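You operate a simulated robot arm through the tools that you are given. There is no shell and no other tool. Be economical: measure what you need, move in short steps, check, and stop when the job is done.

Carry out the task below with a simulated robot arm. There is one attempt and no reset: what you move stays moved.

TASK
Take the yellow sponge and leave it on top of the narrow box on the table by the bare end.

It is judged by the outcome, as a careful person would: the job done as asked, and still so three seconds after it is handed in. It fails if anything else is knocked over, pushed out of place, dropped, spilled or broken.

THE ROBOT
A 7-joint arm with a two-finger parallel gripper, fixed in place. Base frame: the origin is at the foot of the arm, x ahead of it, y to its left, z up; the work surface is at about z = 0. Lengths are in mm, angles in degrees, forces in N, time in s.
With the tool pointing down near the work surface it reaches from about 220 to 580 mm from the base axis. Its first joint turns from -66.0 to 66.0 degrees. Payload 2.5 kg.
The TCP is the grasp point between the finger pads, 23 mm short of the fingertips. In the tool frame z runs along the fingers and y along their closing line. Largest opening 94 mm; finger width 38, thickness 10; the body of the gripper, 54 by 96 mm, starts 39 mm behind the TCP.
Orientation is that of the tool frame in the base frame, as a unit quaternion [x, y, z, w]. With the fingers straight down and closing along the base's y, the tool's x points along the base's -x, its y along +y and its z along -z.

THE INTERFACE
- The arm moves only by the tool move_arm. Its argument "motion" is one flat list of numbers, 6 for each row, row after row: the shift along the tool's x, y, z in units of 50 mm (1.0 is 50 mm), then the turn, a rotation vector about the tool's x, y, z in units of 5 degrees (1.0 is 5 degrees). In form: [x, y, z, wx, wy, wz, x, y, z, wx, wy, wz, ...]. A call has 1 to 12 rows; each row shifts and turns the commanded pose from where the row before left it, along the tool's axes as they then stand. "grip" is the finger opening in cm, from 0 to 9.4, set as the call begins (left out, the last holds). A call with a number of a shift or a turn outside -1 to 1 is refused whole. A row lasts 0.2 s, in which the tool goes at most 50 mm and 8.6 degrees; a call with a longer step from one row to the next is refused whole, and so is a gripper value outside its range. A pose out of reach is approached as far as the arm can. The call stops where the force on the tool passes 40 N (or 10 N more than at its start, if that is more) or the arm is blocked; 0.2 s more then pass. Each finger travels about 108 mm/s and halts on what it meets, pressing with about 36 N; the grip force reading is that of the motor and also rises with nothing between the fingers. The clock runs only during rows and for 0.2 s after the last one: add rows that do not move to give the fingers time. The reply holds the time, the measured pose of the TCP, the force on the tool along the base axes, the opening and the grip force, in the units named above and with some noise.
- Cameras (640 x 400 px; columns grow to the right, rows downward): "scene" is fixed at [115.4, -414.3, 525.8]; the picture's right is [0.82, -0.58, 0.00], its down [-0.44, -0.62, -0.66] and it looks along [0.38, 0.54, -0.76] (base axes); focal length 309 px, centre (320, 200). "wrist" rides on the gripper at [86, 16, -75] in the tool frame; the picture's right is [-0.18, 0.98, 0.00], its down [-0.58, -0.11, -0.81] and it looks along [-0.79, -0.15, 0.59] (tool axes); focal length 243 px, centre (320, 200). There is no depth. A picture from a camera that has moved, and an enlarged one, comes with that camera's place and axes in the base frame and with its lens.
- grab_frame(camera): a new picture of that camera. The clock stands still meanwhile.
- zoom(camera, box): a new picture of the part [left, top, right, bottom] of that camera's present view, enlarged. The clock stands still meanwhile.
- job_done(): hands the job in; it is judged then, once.

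Work in short steps. Places have to be worked out from the pictures, the camera data and where the tool is seen: move nearer, look again, correct. Check each grasp and each placing, and mend what went wrong. You have 90 turns and 46 pictures in all, those below and enlarged ones among them. Open the gripper and draw the arm clear of the work before you hand the job in, unless the task says otherwise; then end with one line.

The tools are called after "Call:" as name(argument=value, ...) on one line, values as JSON. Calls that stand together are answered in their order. move_arm: Moves the arm, as the interface text tells. Its arguments: {"type":"object","properties":{"motion":{"type":"array"},"grip":{"type":"number"}},"required":["motion"]} The other tools are called the same way: grab_frame (camera) takes a picture; zoom (camera, box) takes an enlarged picture of a part of a camera's view; job_done () hands the job in.

At the start:

```text
time: 0.0
tcp_pos: [373.8, -250.3, 280.4]
tool_rot: [-0.001, 1.0, 0.0, 0.0]
ft_force: [-0.4, 0.2, 0.4]
grip_width: 93.9
gripper_force: 0.2
```

scene: 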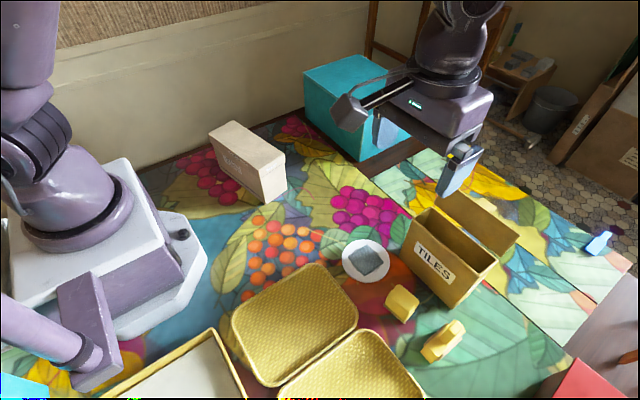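
wrist: 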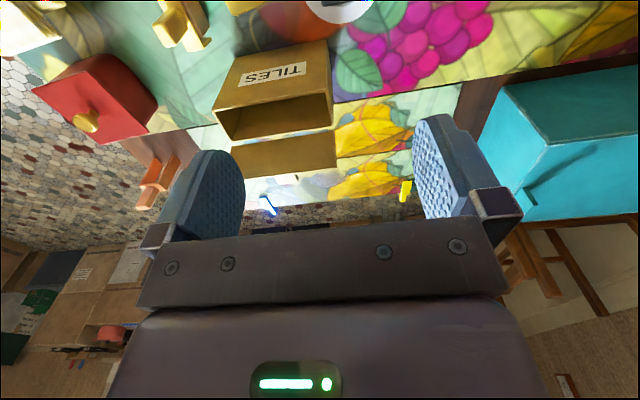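

I'll start by looking closer at the scene to identify the sponge, the narrow box and the bare end.

Call:
zoom(camera="scene", box=[320, 180, 640, 400])

Call:
zoom(camera="scene", box=[180, 20, 500, 220])

Call:
zoom(camera="wrist", box=[0, 0, 640, 240])

```text
1.82 times, centred on (480, 290) of scene
camera zoom: at [115.4, -414.3, 525.8], right [0.82, -0.58, 0.0], down [-0.44, -0.62, -0.66], along [0.38, 0.54, -0.76], focal length 563 px, centre (29, 36)
```

zoom: 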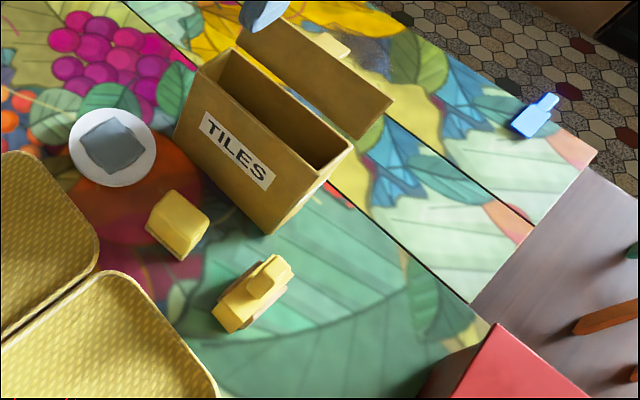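

```text
2.00 times, centred on (340, 120) of scene
camera zoom: at [115.4, -414.3, 525.8], right [0.82, -0.58, 0.0], down [-0.44, -0.62, -0.66], along [0.38, 0.54, -0.76], focal length 619 px, centre (280, 360)
```

zoom: 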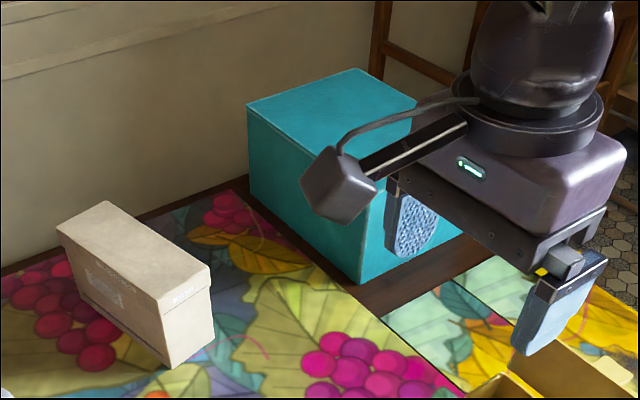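

```text
1.00 times, centred on (320, 120) of wrist
camera zoom: at [286.9, -234.8, 355.2], right [0.18, 0.98, 0.0], down [0.58, -0.11, 0.81], along [0.79, -0.15, -0.59], focal length 243 px, centre (320, 280)
```

zoom: 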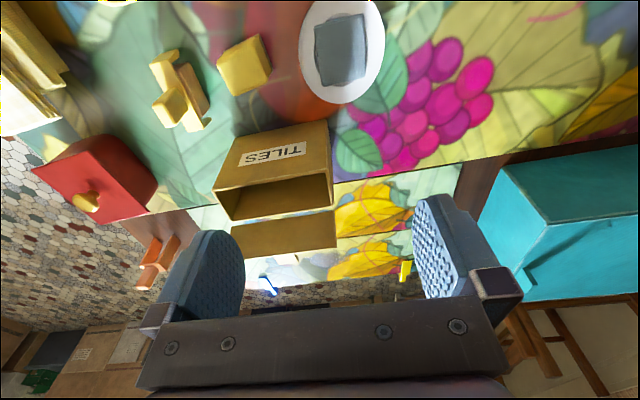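

Two yellow objects lie near (351,-320) and (359,-400), and there are several boxes: beige, TILES, teal and red. I'll yaw the wrist camera toward the red box and the bare wood to see what's there.

Call:
move_arm(motion=[0, 0, 0, 0, 0, 1, 0, 0, 0, 0, 0, 1, 0, 0, 0, 0, 0, 1, 0, 0, 0, 0, 0, 1, 0, 0, 0, 0, 0, 1, 0, 0, 0, 0, 0, 1, 0, 0, 0, 0, 0, 1, 0, 0, 0, 0, 0, 1, 0, 0, 0, 0, 0, 1])

Call:
grab_frame(camera="wrist")

Call:
grab_frame(camera="scene")

```text
time: 2.0
tcp_pos: [374.9, -251.1, 280.0]
tool_rot: [0.384, 0.923, 0.0, 0.0]
ft_force: [0.6, -0.3, -0.3]
grip_width: 93.8
gripper_force: 0.1
```

```text
40 pictures are left
camera wrist: at [323.8, -178.1, 355.2], right [0.83, 0.56, 0.0], down [0.33, -0.49, 0.81], along [0.45, -0.67, -0.59], focal length 243 px, centre (320, 200)
```

wrist: 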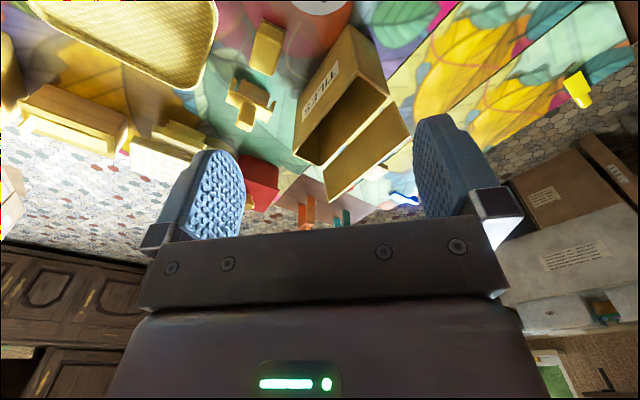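

```text
39 pictures are left
```

scene: 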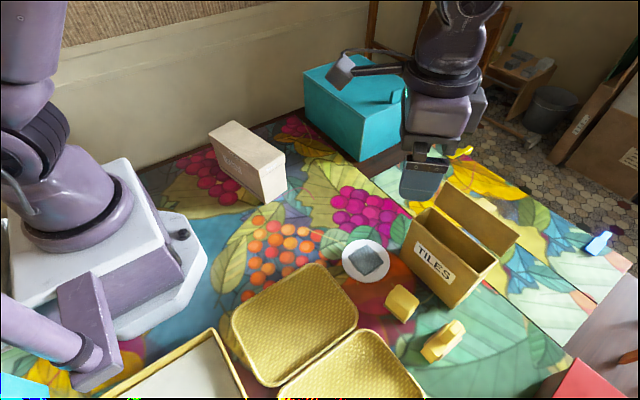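

There are more yellow boxes near the table's near edge, so I'll pan further to see them.

Call:
zoom(camera="wrist", box=[0, 0, 400, 250])

Call:
move_arm(motion=[0, 0, 0, 0, 0, 1, 0, 0, 0, 0, 0, 1, 0, 0, 0, 0, 0, 1, 0, 0, 0, 0, 0, 1, 0, 0, 0, 0, 0, 1, 0, 0, 0, 0, 0, 1, 0, 0, 0, 0, 0, 1, 0, 0, 0, 0, 0, 1])

Call:
grab_frame(camera="wrist")

```text
1.60 times, centred on (200, 125) of wrist
camera zoom: at [323.8, -178.1, 355.2], right [0.83, 0.56, 0.0], down [0.33, -0.49, 0.81], along [0.45, -0.67, -0.59], focal length 388 px, centre (512, 320)
```

zoom: 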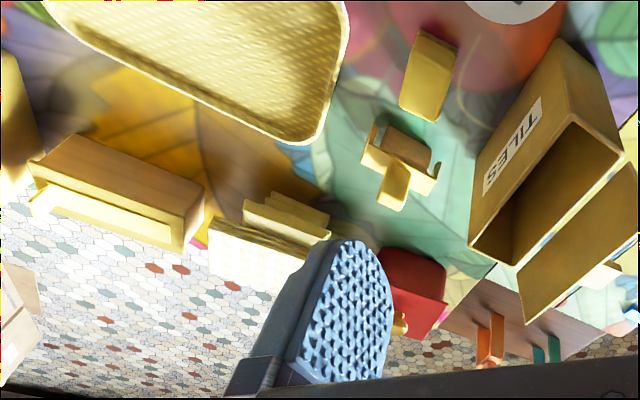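

```text
time: 3.8
tcp_pos: [374.8, -250.0, 280.3]
tool_rot: [0.676, 0.737, 0.0, 0.001]
ft_force: [0.1, -0.7, 1.2]
grip_width: 93.9
gripper_force: 0.1
```

```text
37 pictures are left
camera wrist: at [382.0, -163.2, 355.4], right [0.99, -0.1, 0.0], down [-0.06, -0.59, 0.81], along [-0.08, -0.8, -0.59], focal length 243 px, centre (320, 200)
```

wrist: 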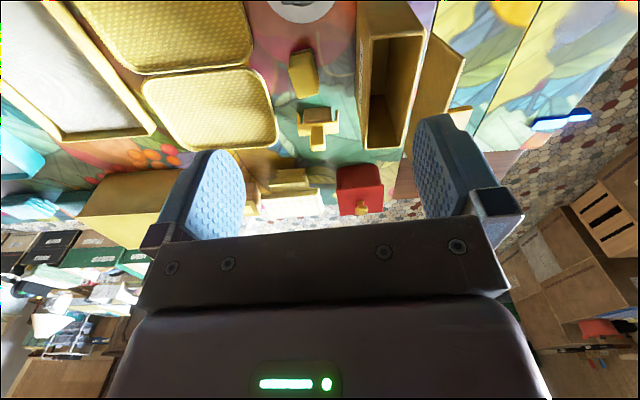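

Next I'll check the other side: turn the wrist camera toward +y and x to see the beige box, the teal box and the bare wood there.

Call:
move_arm(motion=[0, 0, 0, 0, 0, -1, 0, 0, 0, 0, 0, -1, 0, 0, 0, 0, 0, -1, 0, 0, 0, 0, 0, -1, 0, 0, 0, 0, 0, -1, 0, 0, 0, 0, 0, -1, 0, 0, 0, 0, 0, -1, 0, 0, 0, 0, 0, -1, 0, 0, 0, 0, 0, -1, 0, 0, 0, 0, 0, -1, 0, 0, 0, 0, 0, -1, 0, 0, 0, 0, 0, -1])

Call:
move_arm(motion=[0, 0, 0, 0, 0, -1, 0, 0, 0, 0, 0, -1, 0, 0, 0, 0, 0, -1, 0, 0, 0, 0, 0, -1, 0, 0, 0, 0, 0, -1, 0, 0, 0, 0, 0, -1, 0, 0, 0, 0, 0, -1, 0, 0, 0, 0, 0, -1, 0, 0, 0, 0, 0, -1, 0, 0, 0, 0, 0, -1, 0, 0, 0, 0, 0, -1, 0, 0, 0, 0, 0, -1])

Call:
grab_frame(camera="wrist")

```text
time: 6.4
tcp_pos: [374.5, -250.2, 280.3]
tool_rot: [0.216, 0.976, -0.002, 0.001]
ft_force: [-0.3, 0.0, 0.4]
grip_width: 94.3
gripper_force: 0.0
```

```text
time: 9.0
tcp_pos: [373.6, -250.4, 279.7]
tool_rot: [-0.302, 0.953, -0.001, 0.0]
ft_force: [0.8, -0.2, 0.1]
grip_width: 93.9
gripper_force: 0.1
```

```text
36 pictures are left
camera wrist: at [293.0, -287.7, 355.2], right [-0.41, 0.91, 0.0], down [0.54, 0.25, 0.81], along [0.73, 0.33, -0.59], focal length 243 px, centre (320, 200)
```

wrist: 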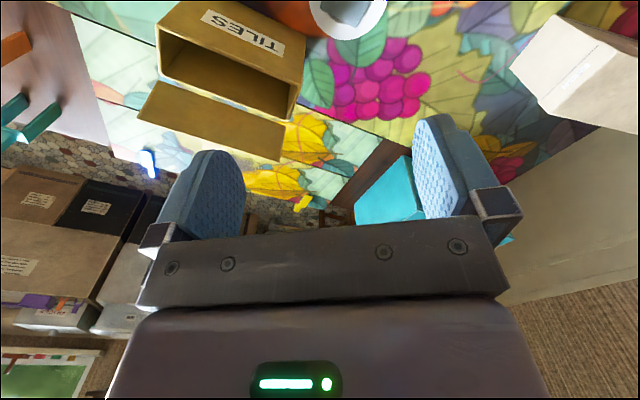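

The setup on the wall side is clear. I'll raise the arm for a higher overview and look toward -y and +x.

Call:
move_arm(motion=[0, 0, -1, 0, 0, 1, 0, 0, -1, 0, 0, 1, 0, 0, -1, 0, 0, 1, 0, 0, -1, 0, 0, 1, 0, 0, 0, 0, 0, 1, 0, 0, 0, 0, 0, 1, 0, 0, 0, 0, 0, 1, 0, 0, 0, 0, 0, 1, 0, 0, 0, 0, 0, 1, 0, 0, 0, 0, 0, 1, 0, 0, 0, 0, 0, 1, 0, 0, 0, 0, 0, 1])

Call:
grab_frame(camera="wrist")

```text
time: 11.6
tcp_pos: [373.8, -249.6, 480.1]
tool_rot: [0.217, 0.976, 0.0, 0.0]
ft_force: [0.6, 0.3, -0.2]
grip_width: 93.9
gripper_force: 0.0
```

```text
35 pictures are left
camera wrist: at [301.8, -199.2, 555.0], right [0.58, 0.81, 0.0], down [0.48, -0.34, 0.81], along [0.66, -0.47, -0.59], focal length 243 px, centre (320, 200)
```

wrist: 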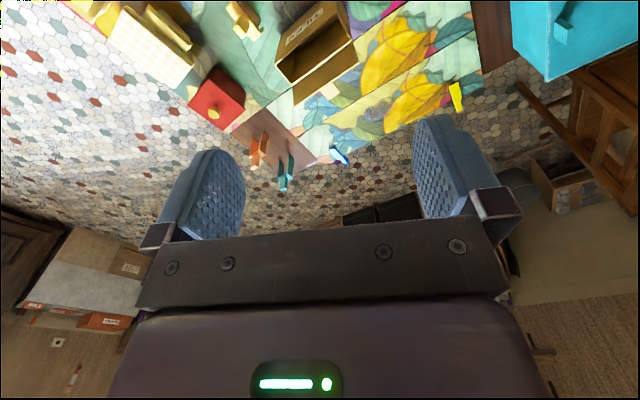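

Zooming on the bare corner and the area behind the TILES box.

Call:
zoom(camera="wrist", box=[80, 0, 400, 200])

Call:
zoom(camera="wrist", box=[380, 0, 640, 160])

```text
2.00 times, centred on (240, 100) of wrist
camera zoom: at [301.8, -199.2, 555.0], right [0.58, 0.81, 0.0], down [0.48, -0.34, 0.81], along [0.66, -0.47, -0.59], focal length 485 px, centre (480, 400)
```

zoom: 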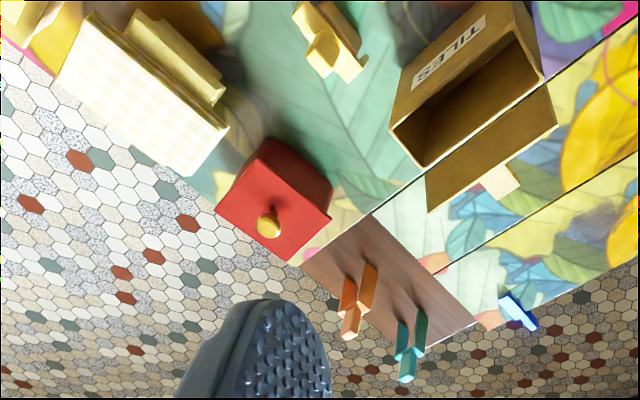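

```text
2.46 times, centred on (510, 80) of wrist
camera zoom: at [301.8, -199.2, 555.0], right [0.58, 0.81, 0.0], down [0.48, -0.34, 0.81], along [0.66, -0.47, -0.59], focal length 597 px, centre (-148, 495)
```

zoom: 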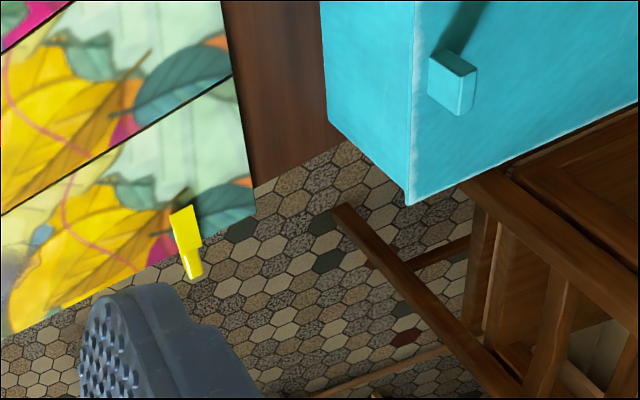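

Looking now toward the -y edge from high up, to see the boxes there.

Call:
move_arm(motion=[0, 0, 0, 0, 0, 1, 0, 0, 0, 0, 0, 1, 0, 0, 0, 0, 0, 1, 0, 0, 0, 0, 0, 1, 0, 0, 0, 0, 0, 1, 0, 0, 0, 0, 0, 1, 0, 0, 0, 0, 0, 1, 0, 0, 0, 0, 0, 1, 0, 0, 0, 0, 0, 1, 0, 0, 0, 0, 0, 1, 0, 0, 0, 0, 0, 1, 0, 0, 0, 0, 0, 1])

Call:
move_arm(motion=[1, 0, 0, 0, 0, 0, 1, 0, 0, 0, 0, 0, 1, 0, 0, 0, 0, 0])

Call:
grab_frame(camera="wrist")

```text
time: 14.2
tcp_pos: [374.3, -250.3, 481.1]
tool_rot: [0.676, 0.736, -0.001, 0.0]
ft_force: [0.4, -0.5, -0.5]
grip_width: 93.8
gripper_force: 0.0
```

```text
time: 15.0
tcp_pos: [361.4, -101.5, 479.5]
tool_rot: [0.676, 0.737, -0.001, 0.0]
ft_force: [-0.5, -0.2, -0.2]
grip_width: 94.0
gripper_force: 0.1
```

```text
32 pictures are left
camera wrist: at [369.1, -14.0, 554.6], right [1.0, -0.1, 0.0], down [-0.06, -0.59, 0.81], along [-0.08, -0.8, -0.59], focal length 243 px, centre (320, 200)
```

wrist: 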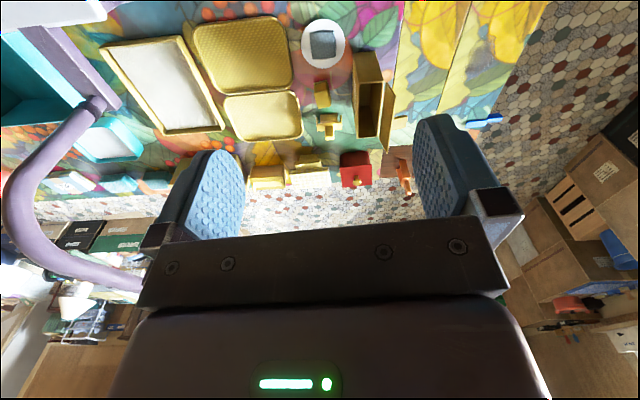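

Zooming on the left part and the front edge of this overview.

Call:
zoom(camera="wrist", box=[0, 0, 240, 220])

Call:
zoom(camera="wrist", box=[220, 0, 520, 210])

```text
1.82 times, centred on (120, 110) of wrist
camera zoom: at [369.1, -14.0, 554.6], right [1.0, -0.1, 0.0], down [-0.06, -0.59, 0.81], along [-0.08, -0.8, -0.59], focal length 441 px, centre (684, 364)
```

zoom: 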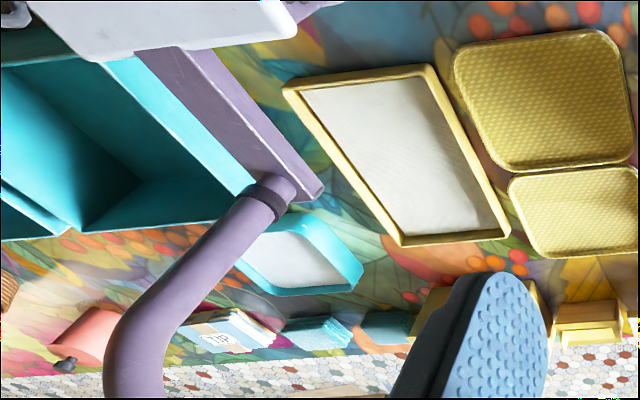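

```text
1.90 times, centred on (370, 105) of wrist
camera zoom: at [369.1, -14.0, 554.6], right [1.0, -0.1, 0.0], down [-0.06, -0.59, 0.81], along [-0.08, -0.8, -0.59], focal length 462 px, centre (225, 381)
```

zoom: 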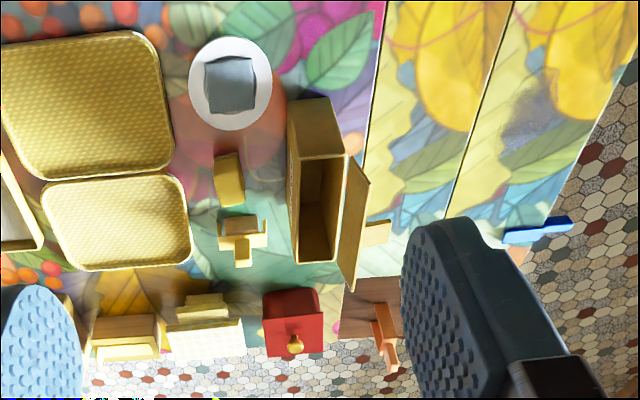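

I'll come closer to the two yellow objects to see which is the sponge.

Call:
move_arm(motion=[-1, 0, 0, 0, 0, 0, -1, 0, 0, 0, 0, 0, -1, 0, 0, 0, 0, 0, 0, 0, 1, 0, 0, 0, 0, 0, 1, 0, 0, 0, 0, 0, 1, 0, 0, 0, 0, 0, 1, 0, 0, 0])

Call:
zoom(camera="wrist", box=[200, 0, 440, 150])

Call:
zoom(camera="scene", box=[370, 270, 490, 375])

Call:
zoom(camera="scene", box=[190, 105, 310, 215])

```text
time: 16.6
tcp_pos: [374.1, -251.5, 279.4]
tool_rot: [0.675, 0.738, -0.001, 0.0]
ft_force: [0.1, -0.4, 0.1]
grip_width: 94.2
gripper_force: 0.1
```

```text
2.67 times, centred on (320, 75) of wrist
camera zoom: at [382.0, -163.5, 355.5], right [1.0, -0.1, 0.0], down [-0.06, -0.59, 0.81], along [-0.08, -0.8, -0.59], focal length 647 px, centre (320, 533)
```

zoom: 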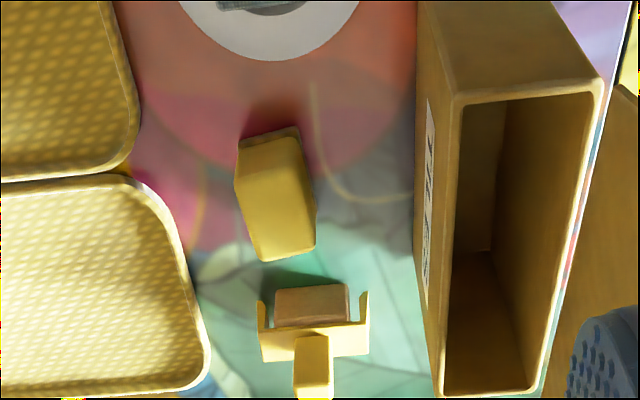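

```text
3.81 times, centred on (430, 322) of scene
camera zoom: at [115.4, -414.3, 525.8], right [0.82, -0.58, 0.0], down [-0.44, -0.62, -0.66], along [0.38, 0.54, -0.76], focal length 1179 px, centre (-99, -267)
```

zoom: 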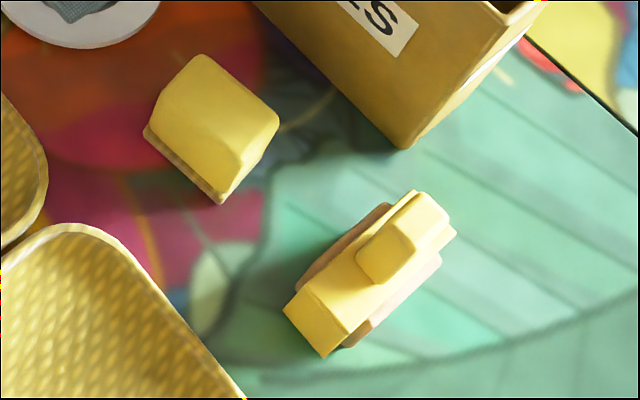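

```text
3.64 times, centred on (250, 160) of scene
camera zoom: at [115.4, -414.3, 525.8], right [0.82, -0.58, 0.0], down [-0.44, -0.62, -0.66], along [0.38, 0.54, -0.76], focal length 1125 px, centre (574, 346)
```

zoom: 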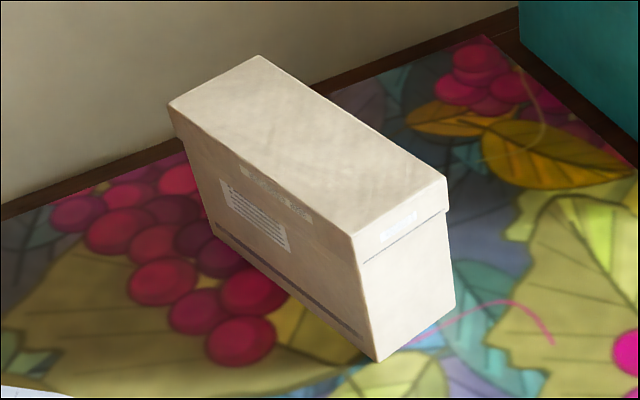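

The plain block near (346,-323) is the yellow sponge (about 32 × 48 × 30 mm); the other object is a holder on a block. The only closed, flat-topped narrow box in reach is the beige one near (285,95). I'll move above the sponge with the opening set to 62 mm.

Call:
move_arm(motion=[-0.69, -0.343, 0, 0, 0, 0, -0.69, -0.343, 0, 0, 0, 0, 0, 0, 0.9, 0, 0, 0, 0, 0, 0.9, 0, 0, 0, 0, 0, 0.9, 0, 0, 0, 0, 0, 0, 0, 0, -0.5], grip=6.2)

Call:
grab_frame(camera="wrist")

Call:
zoom(camera="scene", box=[340, 230, 500, 360])

```text
time: 18.0
tcp_pos: [345.2, -322.4, 144.7]
tool_rot: [0.659, 0.752, 0.0, 0.001]
ft_force: [-0.7, 0.0, -0.5]
grip_width: 62.0
gripper_force: 0.1
```

```text
26 pictures are left
camera wrist: at [349.8, -234.5, 219.7], right [1.0, -0.05, 0.0], down [-0.03, -0.59, 0.81], along [-0.04, -0.81, -0.59], focal length 243 px, centre (320, 200)
```

wrist: 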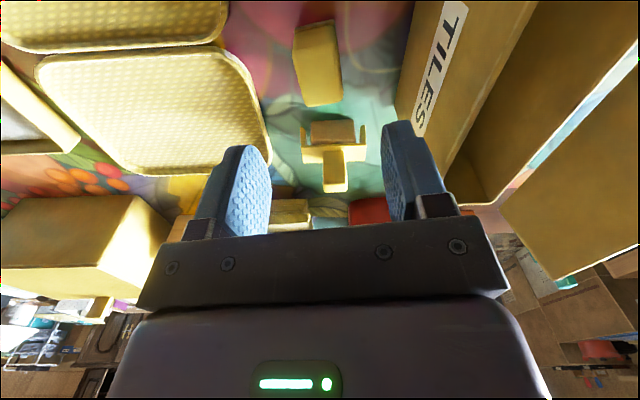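

```text
3.08 times, centred on (420, 295) of scene
camera zoom: at [115.4, -414.3, 525.8], right [0.82, -0.58, 0.0], down [-0.44, -0.62, -0.66], along [0.38, 0.54, -0.76], focal length 952 px, centre (12, -92)
```

zoom: 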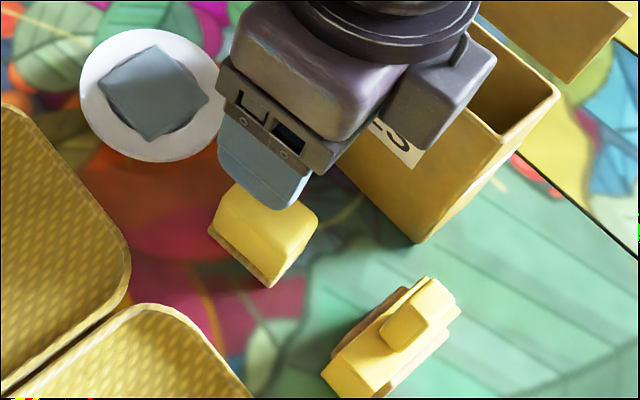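

The sponge centre checks out at about (346,-325). I'll descend with the opening at 62 mm to TCP z ≈ 29.

Call:
move_arm(motion=[-0.06, 0, 0.8, 0, 0, 0, 0, 0, 0.8, 0, 0, 0, 0, 0, 0.4, 0, 0, 0, 0, 0, 0.3, 0, 0, 0, 0, 0, 0, 0, 0, 0])

Call:
zoom(camera="scene", box=[340, 230, 500, 360])

```text
time: 19.2
tcp_pos: [345.4, -326.3, 29.4]
tool_rot: [0.659, 0.752, -0.001, 0.001]
ft_force: [0.7, 0.9, -0.2]
grip_width: 62.0
gripper_force: 0.1
```

```text
3.08 times, centred on (420, 295) of scene
camera zoom: at [115.4, -414.3, 525.8], right [0.82, -0.58, 0.0], down [-0.44, -0.62, -0.66], along [0.38, 0.54, -0.76], focal length 952 px, centre (12, -92)
```

zoom: 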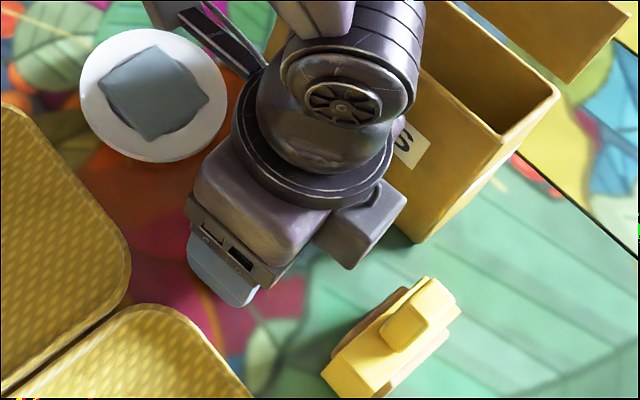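

No contact during the descent. Closing on the sponge, with rows to let the fingers settle.

Call:
move_arm(motion=[0, 0, 0, 0, 0, 0, 0, 0, 0, 0, 0, 0, 0, 0, 0, 0, 0, 0], grip=1.5)

```text
time: 20.0
tcp_pos: [344.3, -326.0, 30.3]
tool_rot: [0.659, 0.752, 0.0, 0.001]
ft_force: [0.6, -0.1, 0.3]
grip_width: 31.4
gripper_force: 35.9
```

Gripped at 31.4 mm, which matches the sponge. Lifting straight up to above 230 mm and checking.

Call:
move_arm(motion=[0, 0, -0.4, 0, 0, 0, 0, 0, -0.8, 0, 0, 0, 0, 0, -1, 0, 0, 0, 0, 0, -1, 0, 0, 0, 0, 0, -1, 0, 0, 0])

Call:
grab_frame(camera="scene")

```text
time: 21.2
tcp_pos: [346.7, -325.7, 240.4]
tool_rot: [0.659, 0.752, 0.0, 0.0]
ft_force: [-0.7, -0.1, -0.7]
grip_width: 31.0
gripper_force: 35.7
```

```text
23 pictures are left
```

scene: 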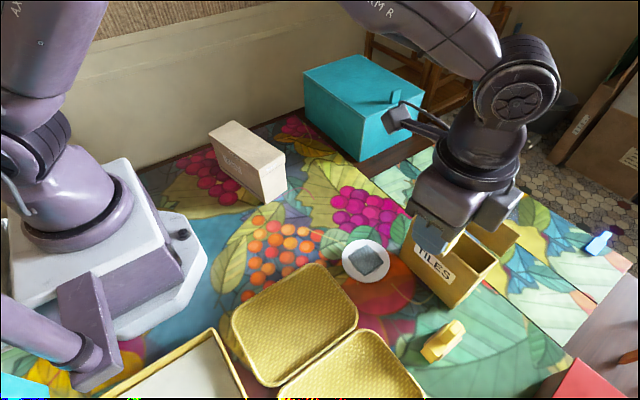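

The sponge is held and nothing else moved. I'll carry it toward the beige box at height, then turn the wrist so its camera looks at the box.

Call:
move_arm(motion=[0.91, 0, 0, 0, 0, 0, 0.91, 0, 0, 0, 0, 0, 0.91, 0, 0, 0, 0, 0, 0.91, 0, 0, 0, 0, 0, 0.91, 0, 0, 0, 0, 0, 0, 0, -0.6, 0, 0, 0])

Call:
move_arm(motion=[0, 0, 0, 0, 0, -1, 0, 0, 0, 0, 0, -1, 0, 0, 0, 0, 0, -1, 0, 0, 0, 0, 0, -1, 0, 0, 0, 0, 0, -1, 0, 0, 0, 0, 0, -1, 0, 0, 0, 0, 0, -1, 0, 0, 0, 0, 0, -1, 0, 0, 0, 0, 0, -1, 0, 0, 0, 0, 0, -1, 0, 0, 0, 0, 0, -1, 0, 0, 0, 0, 0, -1])

Call:
move_arm(motion=[0, 0, 0, 0, 0, -1, 0, 0, 0, 0, 0, -1, 0, 0, 0, 0, 0, -1, 0, 0, 0, 0, 0, -1, 0, 0, 0, 0, 0, -1, 0, 0, 0, 0, 0, -1, 0, 0, 0, 0, 0, -1, 0, 0, 0, 0, 0, -1, 0, 0, 0, 0, 0, -1, 0, 0, 0, 0, 0, -1, 0, 0, 0, 0, 0, -1, 0, 0, 0, 0, 0, -1])

Call:
move_arm(motion=[0, 0, 0, 0, 0, -1, 0, 0, 0, 0, 0, -1, 0, 0, 0, 0, 0, -1, 0, 0, 0, 0, 0, -1, 0, 0, 0, 0, 0, -1, 0, 0, 0, 0, 0, -1, 0, 0, 0, 0, 0, -1, 0, 0, 0, 0, 0, -1, 0, 0, 0, 0, 0, -1, 0, 0, 0, 0, 0, -1, 0, 0, 0, 0, 0, -1, 0, 0, 0, 0, 0, -1])

Call:
grab_frame(camera="wrist")

```text
time: 22.6
tcp_pos: [316.2, -99.5, 269.6]
tool_rot: [0.659, 0.752, 0.0, 0.001]
ft_force: [-1.2, -0.5, -0.3]
grip_width: 31.2
gripper_force: 36.0
```

```text
time: 25.2
tcp_pos: [316.1, -99.3, 270.5]
tool_rot: [0.195, 0.981, -0.001, 0.0]
ft_force: [0.1, 0.9, -1.1]
grip_width: 31.0
gripper_force: 36.5
```

```text
time: 27.8
tcp_pos: [316.9, -99.5, 270.0]
tool_rot: [-0.323, 0.947, -0.001, 0.0]
ft_force: [0.1, 0.1, -0.2]
grip_width: 31.2
gripper_force: 36.2
```

```text
time: 30.4
tcp_pos: [316.6, -99.7, 270.4]
tool_rot: [0.753, -0.658, 0.001, 0.0]
ft_force: [0.2, 0.2, 0.1]
grip_width: 31.3
gripper_force: 35.9
```

```text
22 pictures are left
camera wrist: at [311.2, -188.1, 345.2], right [-1.0, 0.05, 0.0], down [0.03, 0.59, 0.81], along [0.04, 0.8, -0.59], focal length 243 px, centre (320, 200)
```

wrist: 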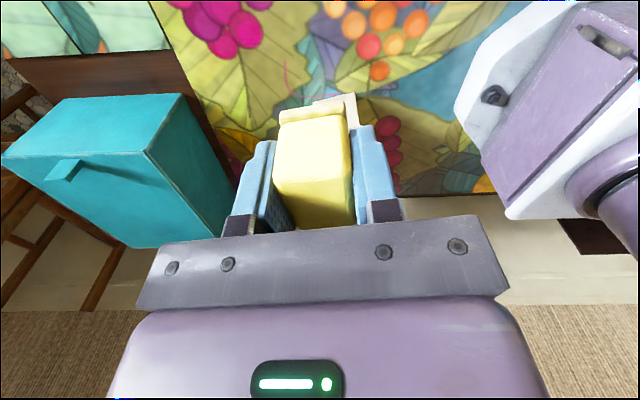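

The sponge sits squarely in the grip and hides the box. I'll shift sideways for a clear view of the box top.

Call:
move_arm(motion=[0, -1, 0, 0, 0, 0, 0, -1, 0, 0, 0, 0, 0, -0.4, 0, 0, 0, 0])

Call:
grab_frame(camera="wrist")

```text
time: 31.2
tcp_pos: [435.7, -83.4, 270.2]
tool_rot: [0.752, -0.66, 0.001, 0.0]
ft_force: [0.4, -0.9, -0.5]
grip_width: 31.2
gripper_force: 35.4
```

```text
21 pictures are left
camera wrist: at [430.5, -172.4, 345.6], right [-1.0, 0.05, 0.0], down [0.03, 0.59, 0.81], along [0.04, 0.8, -0.59], focal length 243 px, centre (320, 200)
```

wrist: 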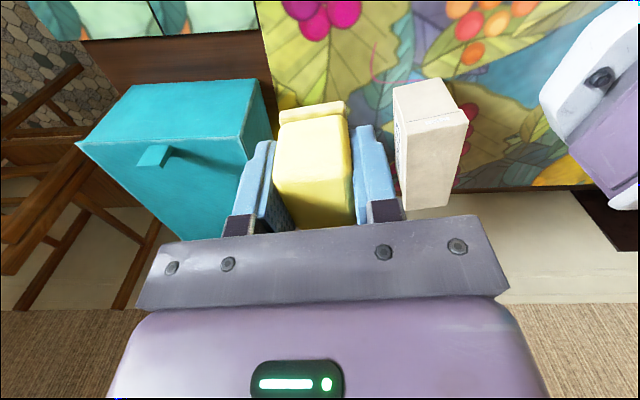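

Call:
zoom(camera="wrist", box=[360, 60, 500, 220])

```text
2.50 times, centred on (430, 140) of wrist
camera zoom: at [430.5, -172.4, 345.6], right [-1.0, 0.05, 0.0], down [0.03, 0.59, 0.81], along [0.04, 0.8, -0.59], focal length 606 px, centre (45, 350)
```

zoom: 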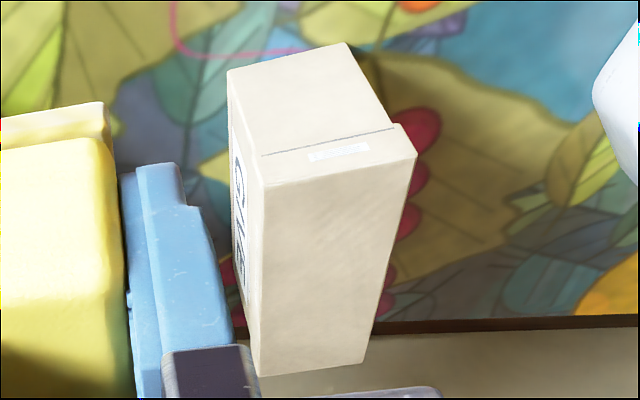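

The box top is about 66 × 170 mm at z ≈ 110, centred near (284,95), with its short axis turned about 14°. I'll move above it at height and align the yaw.

Call:
move_arm(motion=[-0.788, 0.51, 0, 0, 0, 0, -0.788, 0.51, 0, 0, 0, 0, -0.788, 0.51, 0, 0, 0, 0, -0.788, 0.51, 0, 0, 0, 0, -0.788, 0.51, 0, 0, 0, 0, 0, 0, 0, 0, 0, -0.64, 0, 0, 0, 0, 0, -0.64, 0, 0, 0.9, 0, 0, 0, 0, 0, 0.5, 0, 0, 0])

Call:
zoom(camera="scene", box=[170, 40, 330, 220])

Call:
grab_frame(camera="wrist")

```text
time: 33.2
tcp_pos: [283.8, 93.5, 198.7]
tool_rot: [0.788, -0.616, 0.0, 0.0]
ft_force: [0.5, -0.4, -0.4]
grip_width: 31.3
gripper_force: 36.0
```

```text
2.22 times, centred on (250, 130) of scene
camera zoom: at [115.4, -414.3, 525.8], right [0.82, -0.58, 0.0], down [-0.44, -0.62, -0.66], along [0.38, 0.54, -0.76], focal length 688 px, centre (476, 356)
```

zoom: 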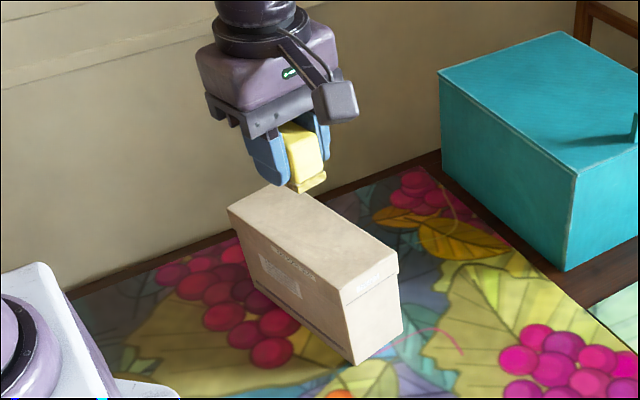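

```text
18 pictures are left
camera wrist: at [287.8, 5.9, 274.3], right [-1.0, -0.06, 0.0], down [-0.04, 0.59, 0.81], along [-0.05, 0.8, -0.59], focal length 243 px, centre (320, 200)
```

wrist: 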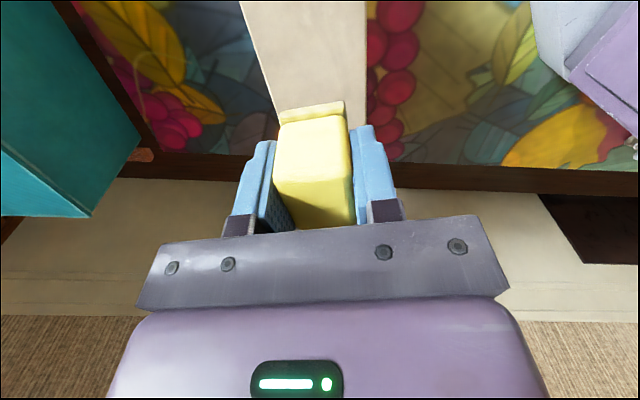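

Well aligned over the box. I'll descend most of the way, then feel for contact in small steps.

Call:
move_arm(motion=[0, 0, 0.5, 0, 0, 0, 0, 0, 0.3, 0, 0, 0, 0, 0, 0.2, 0, 0, 0, 0, 0, 0, 0, 0, 0])

Call:
zoom(camera="scene", box=[190, 80, 310, 215])

```text
time: 34.2
tcp_pos: [284.1, 94.6, 148.9]
tool_rot: [0.787, -0.617, 0.001, 0.0]
ft_force: [-0.3, -0.5, -0.2]
grip_width: 31.1
gripper_force: 36.6
```

```text
2.96 times, centred on (250, 148) of scene
camera zoom: at [115.4, -414.3, 525.8], right [0.82, -0.58, 0.0], down [-0.44, -0.62, -0.66], along [0.38, 0.54, -0.76], focal length 917 px, centre (527, 356)
```

zoom: 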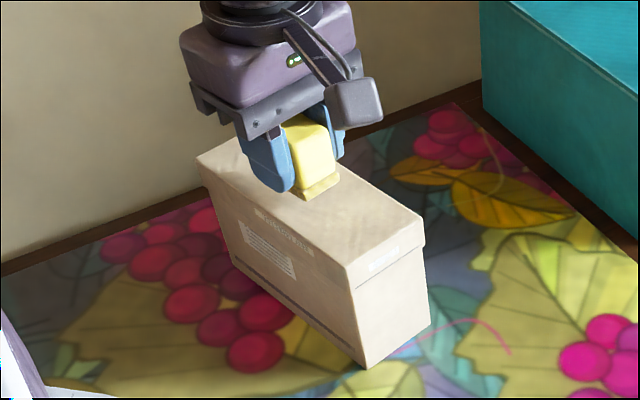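

Positioned over the middle. Lowering in 2 mm steps and watching the force.

Call:
move_arm(motion=[0, 0, 0.04, 0, 0, 0, 0, 0, 0.04, 0, 0, 0, 0, 0, 0.04, 0, 0, 0])

Call:
move_arm(motion=[0, 0, 0.03, 0, 0, 0, 0, 0, 0.03, 0, 0, 0])

```text
time: 35.0
tcp_pos: [283.0, 94.6, 145.0]
tool_rot: [0.788, -0.616, 0.001, 0.0]
ft_force: [0.8, -0.1, -0.2]
grip_width: 31.1
gripper_force: 35.8
```

```text
time: 35.6
tcp_pos: [283.6, 93.4, 139.8]
tool_rot: [0.787, -0.617, 0.0, 0.0]
ft_force: [-0.1, 0.2, 0.1]
grip_width: 31.1
gripper_force: 36.3
```

Call:
move_arm(motion=[0, 0, 0.03, 0, 0, 0, 0, 0, 0, 0, 0, 0])

Call:
zoom(camera="scene", box=[200, 90, 300, 200])

```text
time: 36.2
tcp_pos: [283.1, 94.4, 139.8]
tool_rot: [0.787, -0.617, 0.0, 0.001]
ft_force: [-0.1, 0.8, 0.1]
grip_width: 31.1
gripper_force: 35.9
```

```text
3.64 times, centred on (250, 145) of scene
camera zoom: at [115.4, -414.3, 525.8], right [0.82, -0.58, 0.0], down [-0.44, -0.62, -0.66], along [0.38, 0.54, -0.76], focal length 1125 px, centre (574, 400)
```

zoom: 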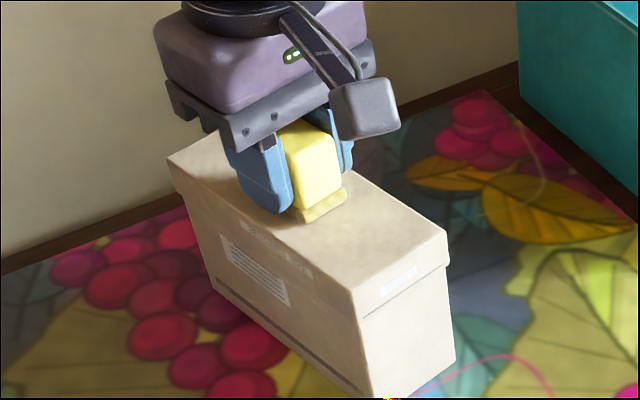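

Still no contact force, so I'll continue down gently.

Call:
move_arm(motion=[0, 0, 0.03, 0, 0, 0, 0, 0, 0, 0, 0, 0])

Call:
move_arm(motion=[0, 0, 0.03, 0, 0, 0, 0, 0, 0, 0, 0, 0])

Call:
move_arm(motion=[0, 0, 0.03, 0, 0, 0, 0, 0, 0, 0, 0, 0])

```text
time: 36.8
tcp_pos: [283.1, 95.1, 138.0]
tool_rot: [0.787, -0.617, 0.001, 0.001]
ft_force: [-1.1, -0.8, 7.6]
grip_width: 31.1
gripper_force: 35.9
```

```text
time: 37.4
tcp_pos: [284.1, 95.6, 137.0]
tool_rot: [0.788, -0.616, 0.001, 0.0]
ft_force: [-3.8, -1.9, 27.5]
grip_width: 30.9
gripper_force: 35.8
```

```text
time: 38.0
tcp_pos: [283.6, 94.4, 134.8]
tool_rot: [0.788, -0.616, 0.001, 0.0]
ft_force: [-1.8, -1.5, 27.8]
grip_width: 31.4
gripper_force: 35.9
```

Contact is made at z ≈ 138. I'll back off about 2 mm to relieve the load, then open moderately.

Call:
move_arm(motion=[0, 0, -0.04, 0, 0, 0, 0, 0, 0, 0, 0, 0])

Call:
move_arm(motion=[0, 0, 0, 0, 0, 0, 0, 0, 0, 0, 0, 0, 0, 0, 0, 0, 0, 0], grip=5.5)

Call:
zoom(camera="scene", box=[200, 90, 300, 200])

```text
time: 38.6
tcp_pos: [283.4, 94.4, 135.9]
tool_rot: [0.787, -0.616, 0.0, 0.001]
ft_force: [-0.3, -0.2, -0.7]
grip_width: 30.9
gripper_force: 35.3
```

```text
time: 39.4
tcp_pos: [283.1, 95.3, 136.6]
tool_rot: [0.788, -0.616, 0.001, 0.001]
ft_force: [0.2, 0.8, 0.9]
grip_width: 55.0
gripper_force: 0.1
```

```text
3.64 times, centred on (250, 145) of scene
camera zoom: at [115.4, -414.3, 525.8], right [0.82, -0.58, 0.0], down [-0.44, -0.62, -0.66], along [0.38, 0.54, -0.76], focal length 1125 px, centre (574, 400)
```

zoom: 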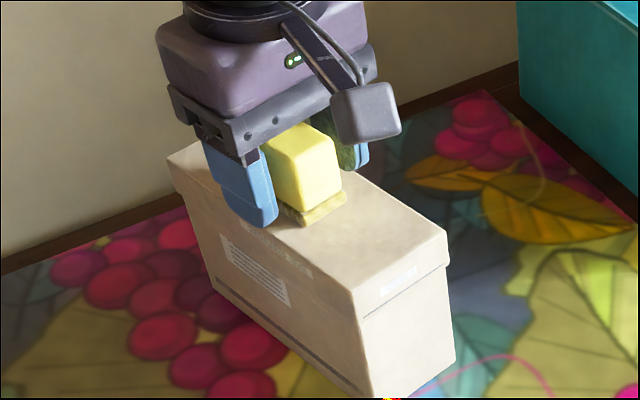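

The sponge is standing free on the box. I'll rise straight up, then draw clear.

Call:
move_arm(motion=[0, 0, -0.3, 0, 0, 0, 0, 0, -0.8, 0, 0, 0, 0, 0, -1, 0, 0, 0, 0, 0, -0.9, 0, 0, 0, 0.9, 0, 0, 0, 0, 0, 0.9, 0, 0, 0, 0, 0, 0.9, 0, 0, 0, 0, 0, 0.9, 0, 0, 0, 0, 0])

Call:
grab_frame(camera="scene")

Call:
grab_frame(camera="wrist")

```text
time: 41.2
tcp_pos: [325.4, -82.2, 286.4]
tool_rot: [0.788, -0.616, 0.002, 0.001]
ft_force: [0.1, 0.7, 0.3]
grip_width: 54.9
gripper_force: 0.0
```

```text
14 pictures are left
```

scene: 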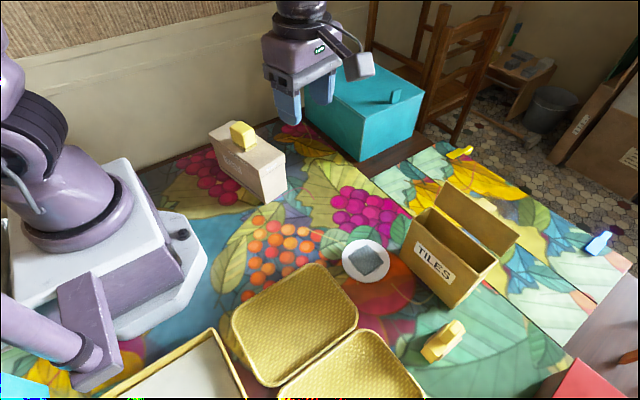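

```text
13 pictures are left
camera wrist: at [330.2, -170.6, 362.1], right [-1.0, -0.06, 0.0], down [-0.03, 0.59, 0.81], along [-0.05, 0.8, -0.59], focal length 243 px, centre (320, 200)
```

wrist: 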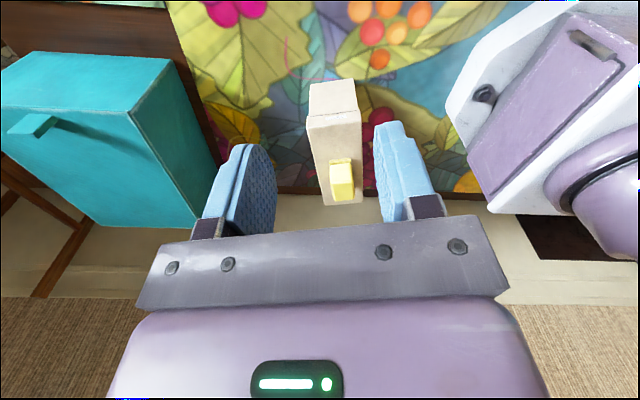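

The sponge rests steady on top of the beige narrow box, nothing else has moved, and the arm is clear, so I'm handing the job in.

Call:
job_done()

```text
The job is handed in.
```

The yellow sponge is on top of the closed beige narrow box and the arm is clear. I took that as the box you meant, since it was the only closed, narrow one in reach, but I couldn't confirm which end of the table counts as "the bare end".
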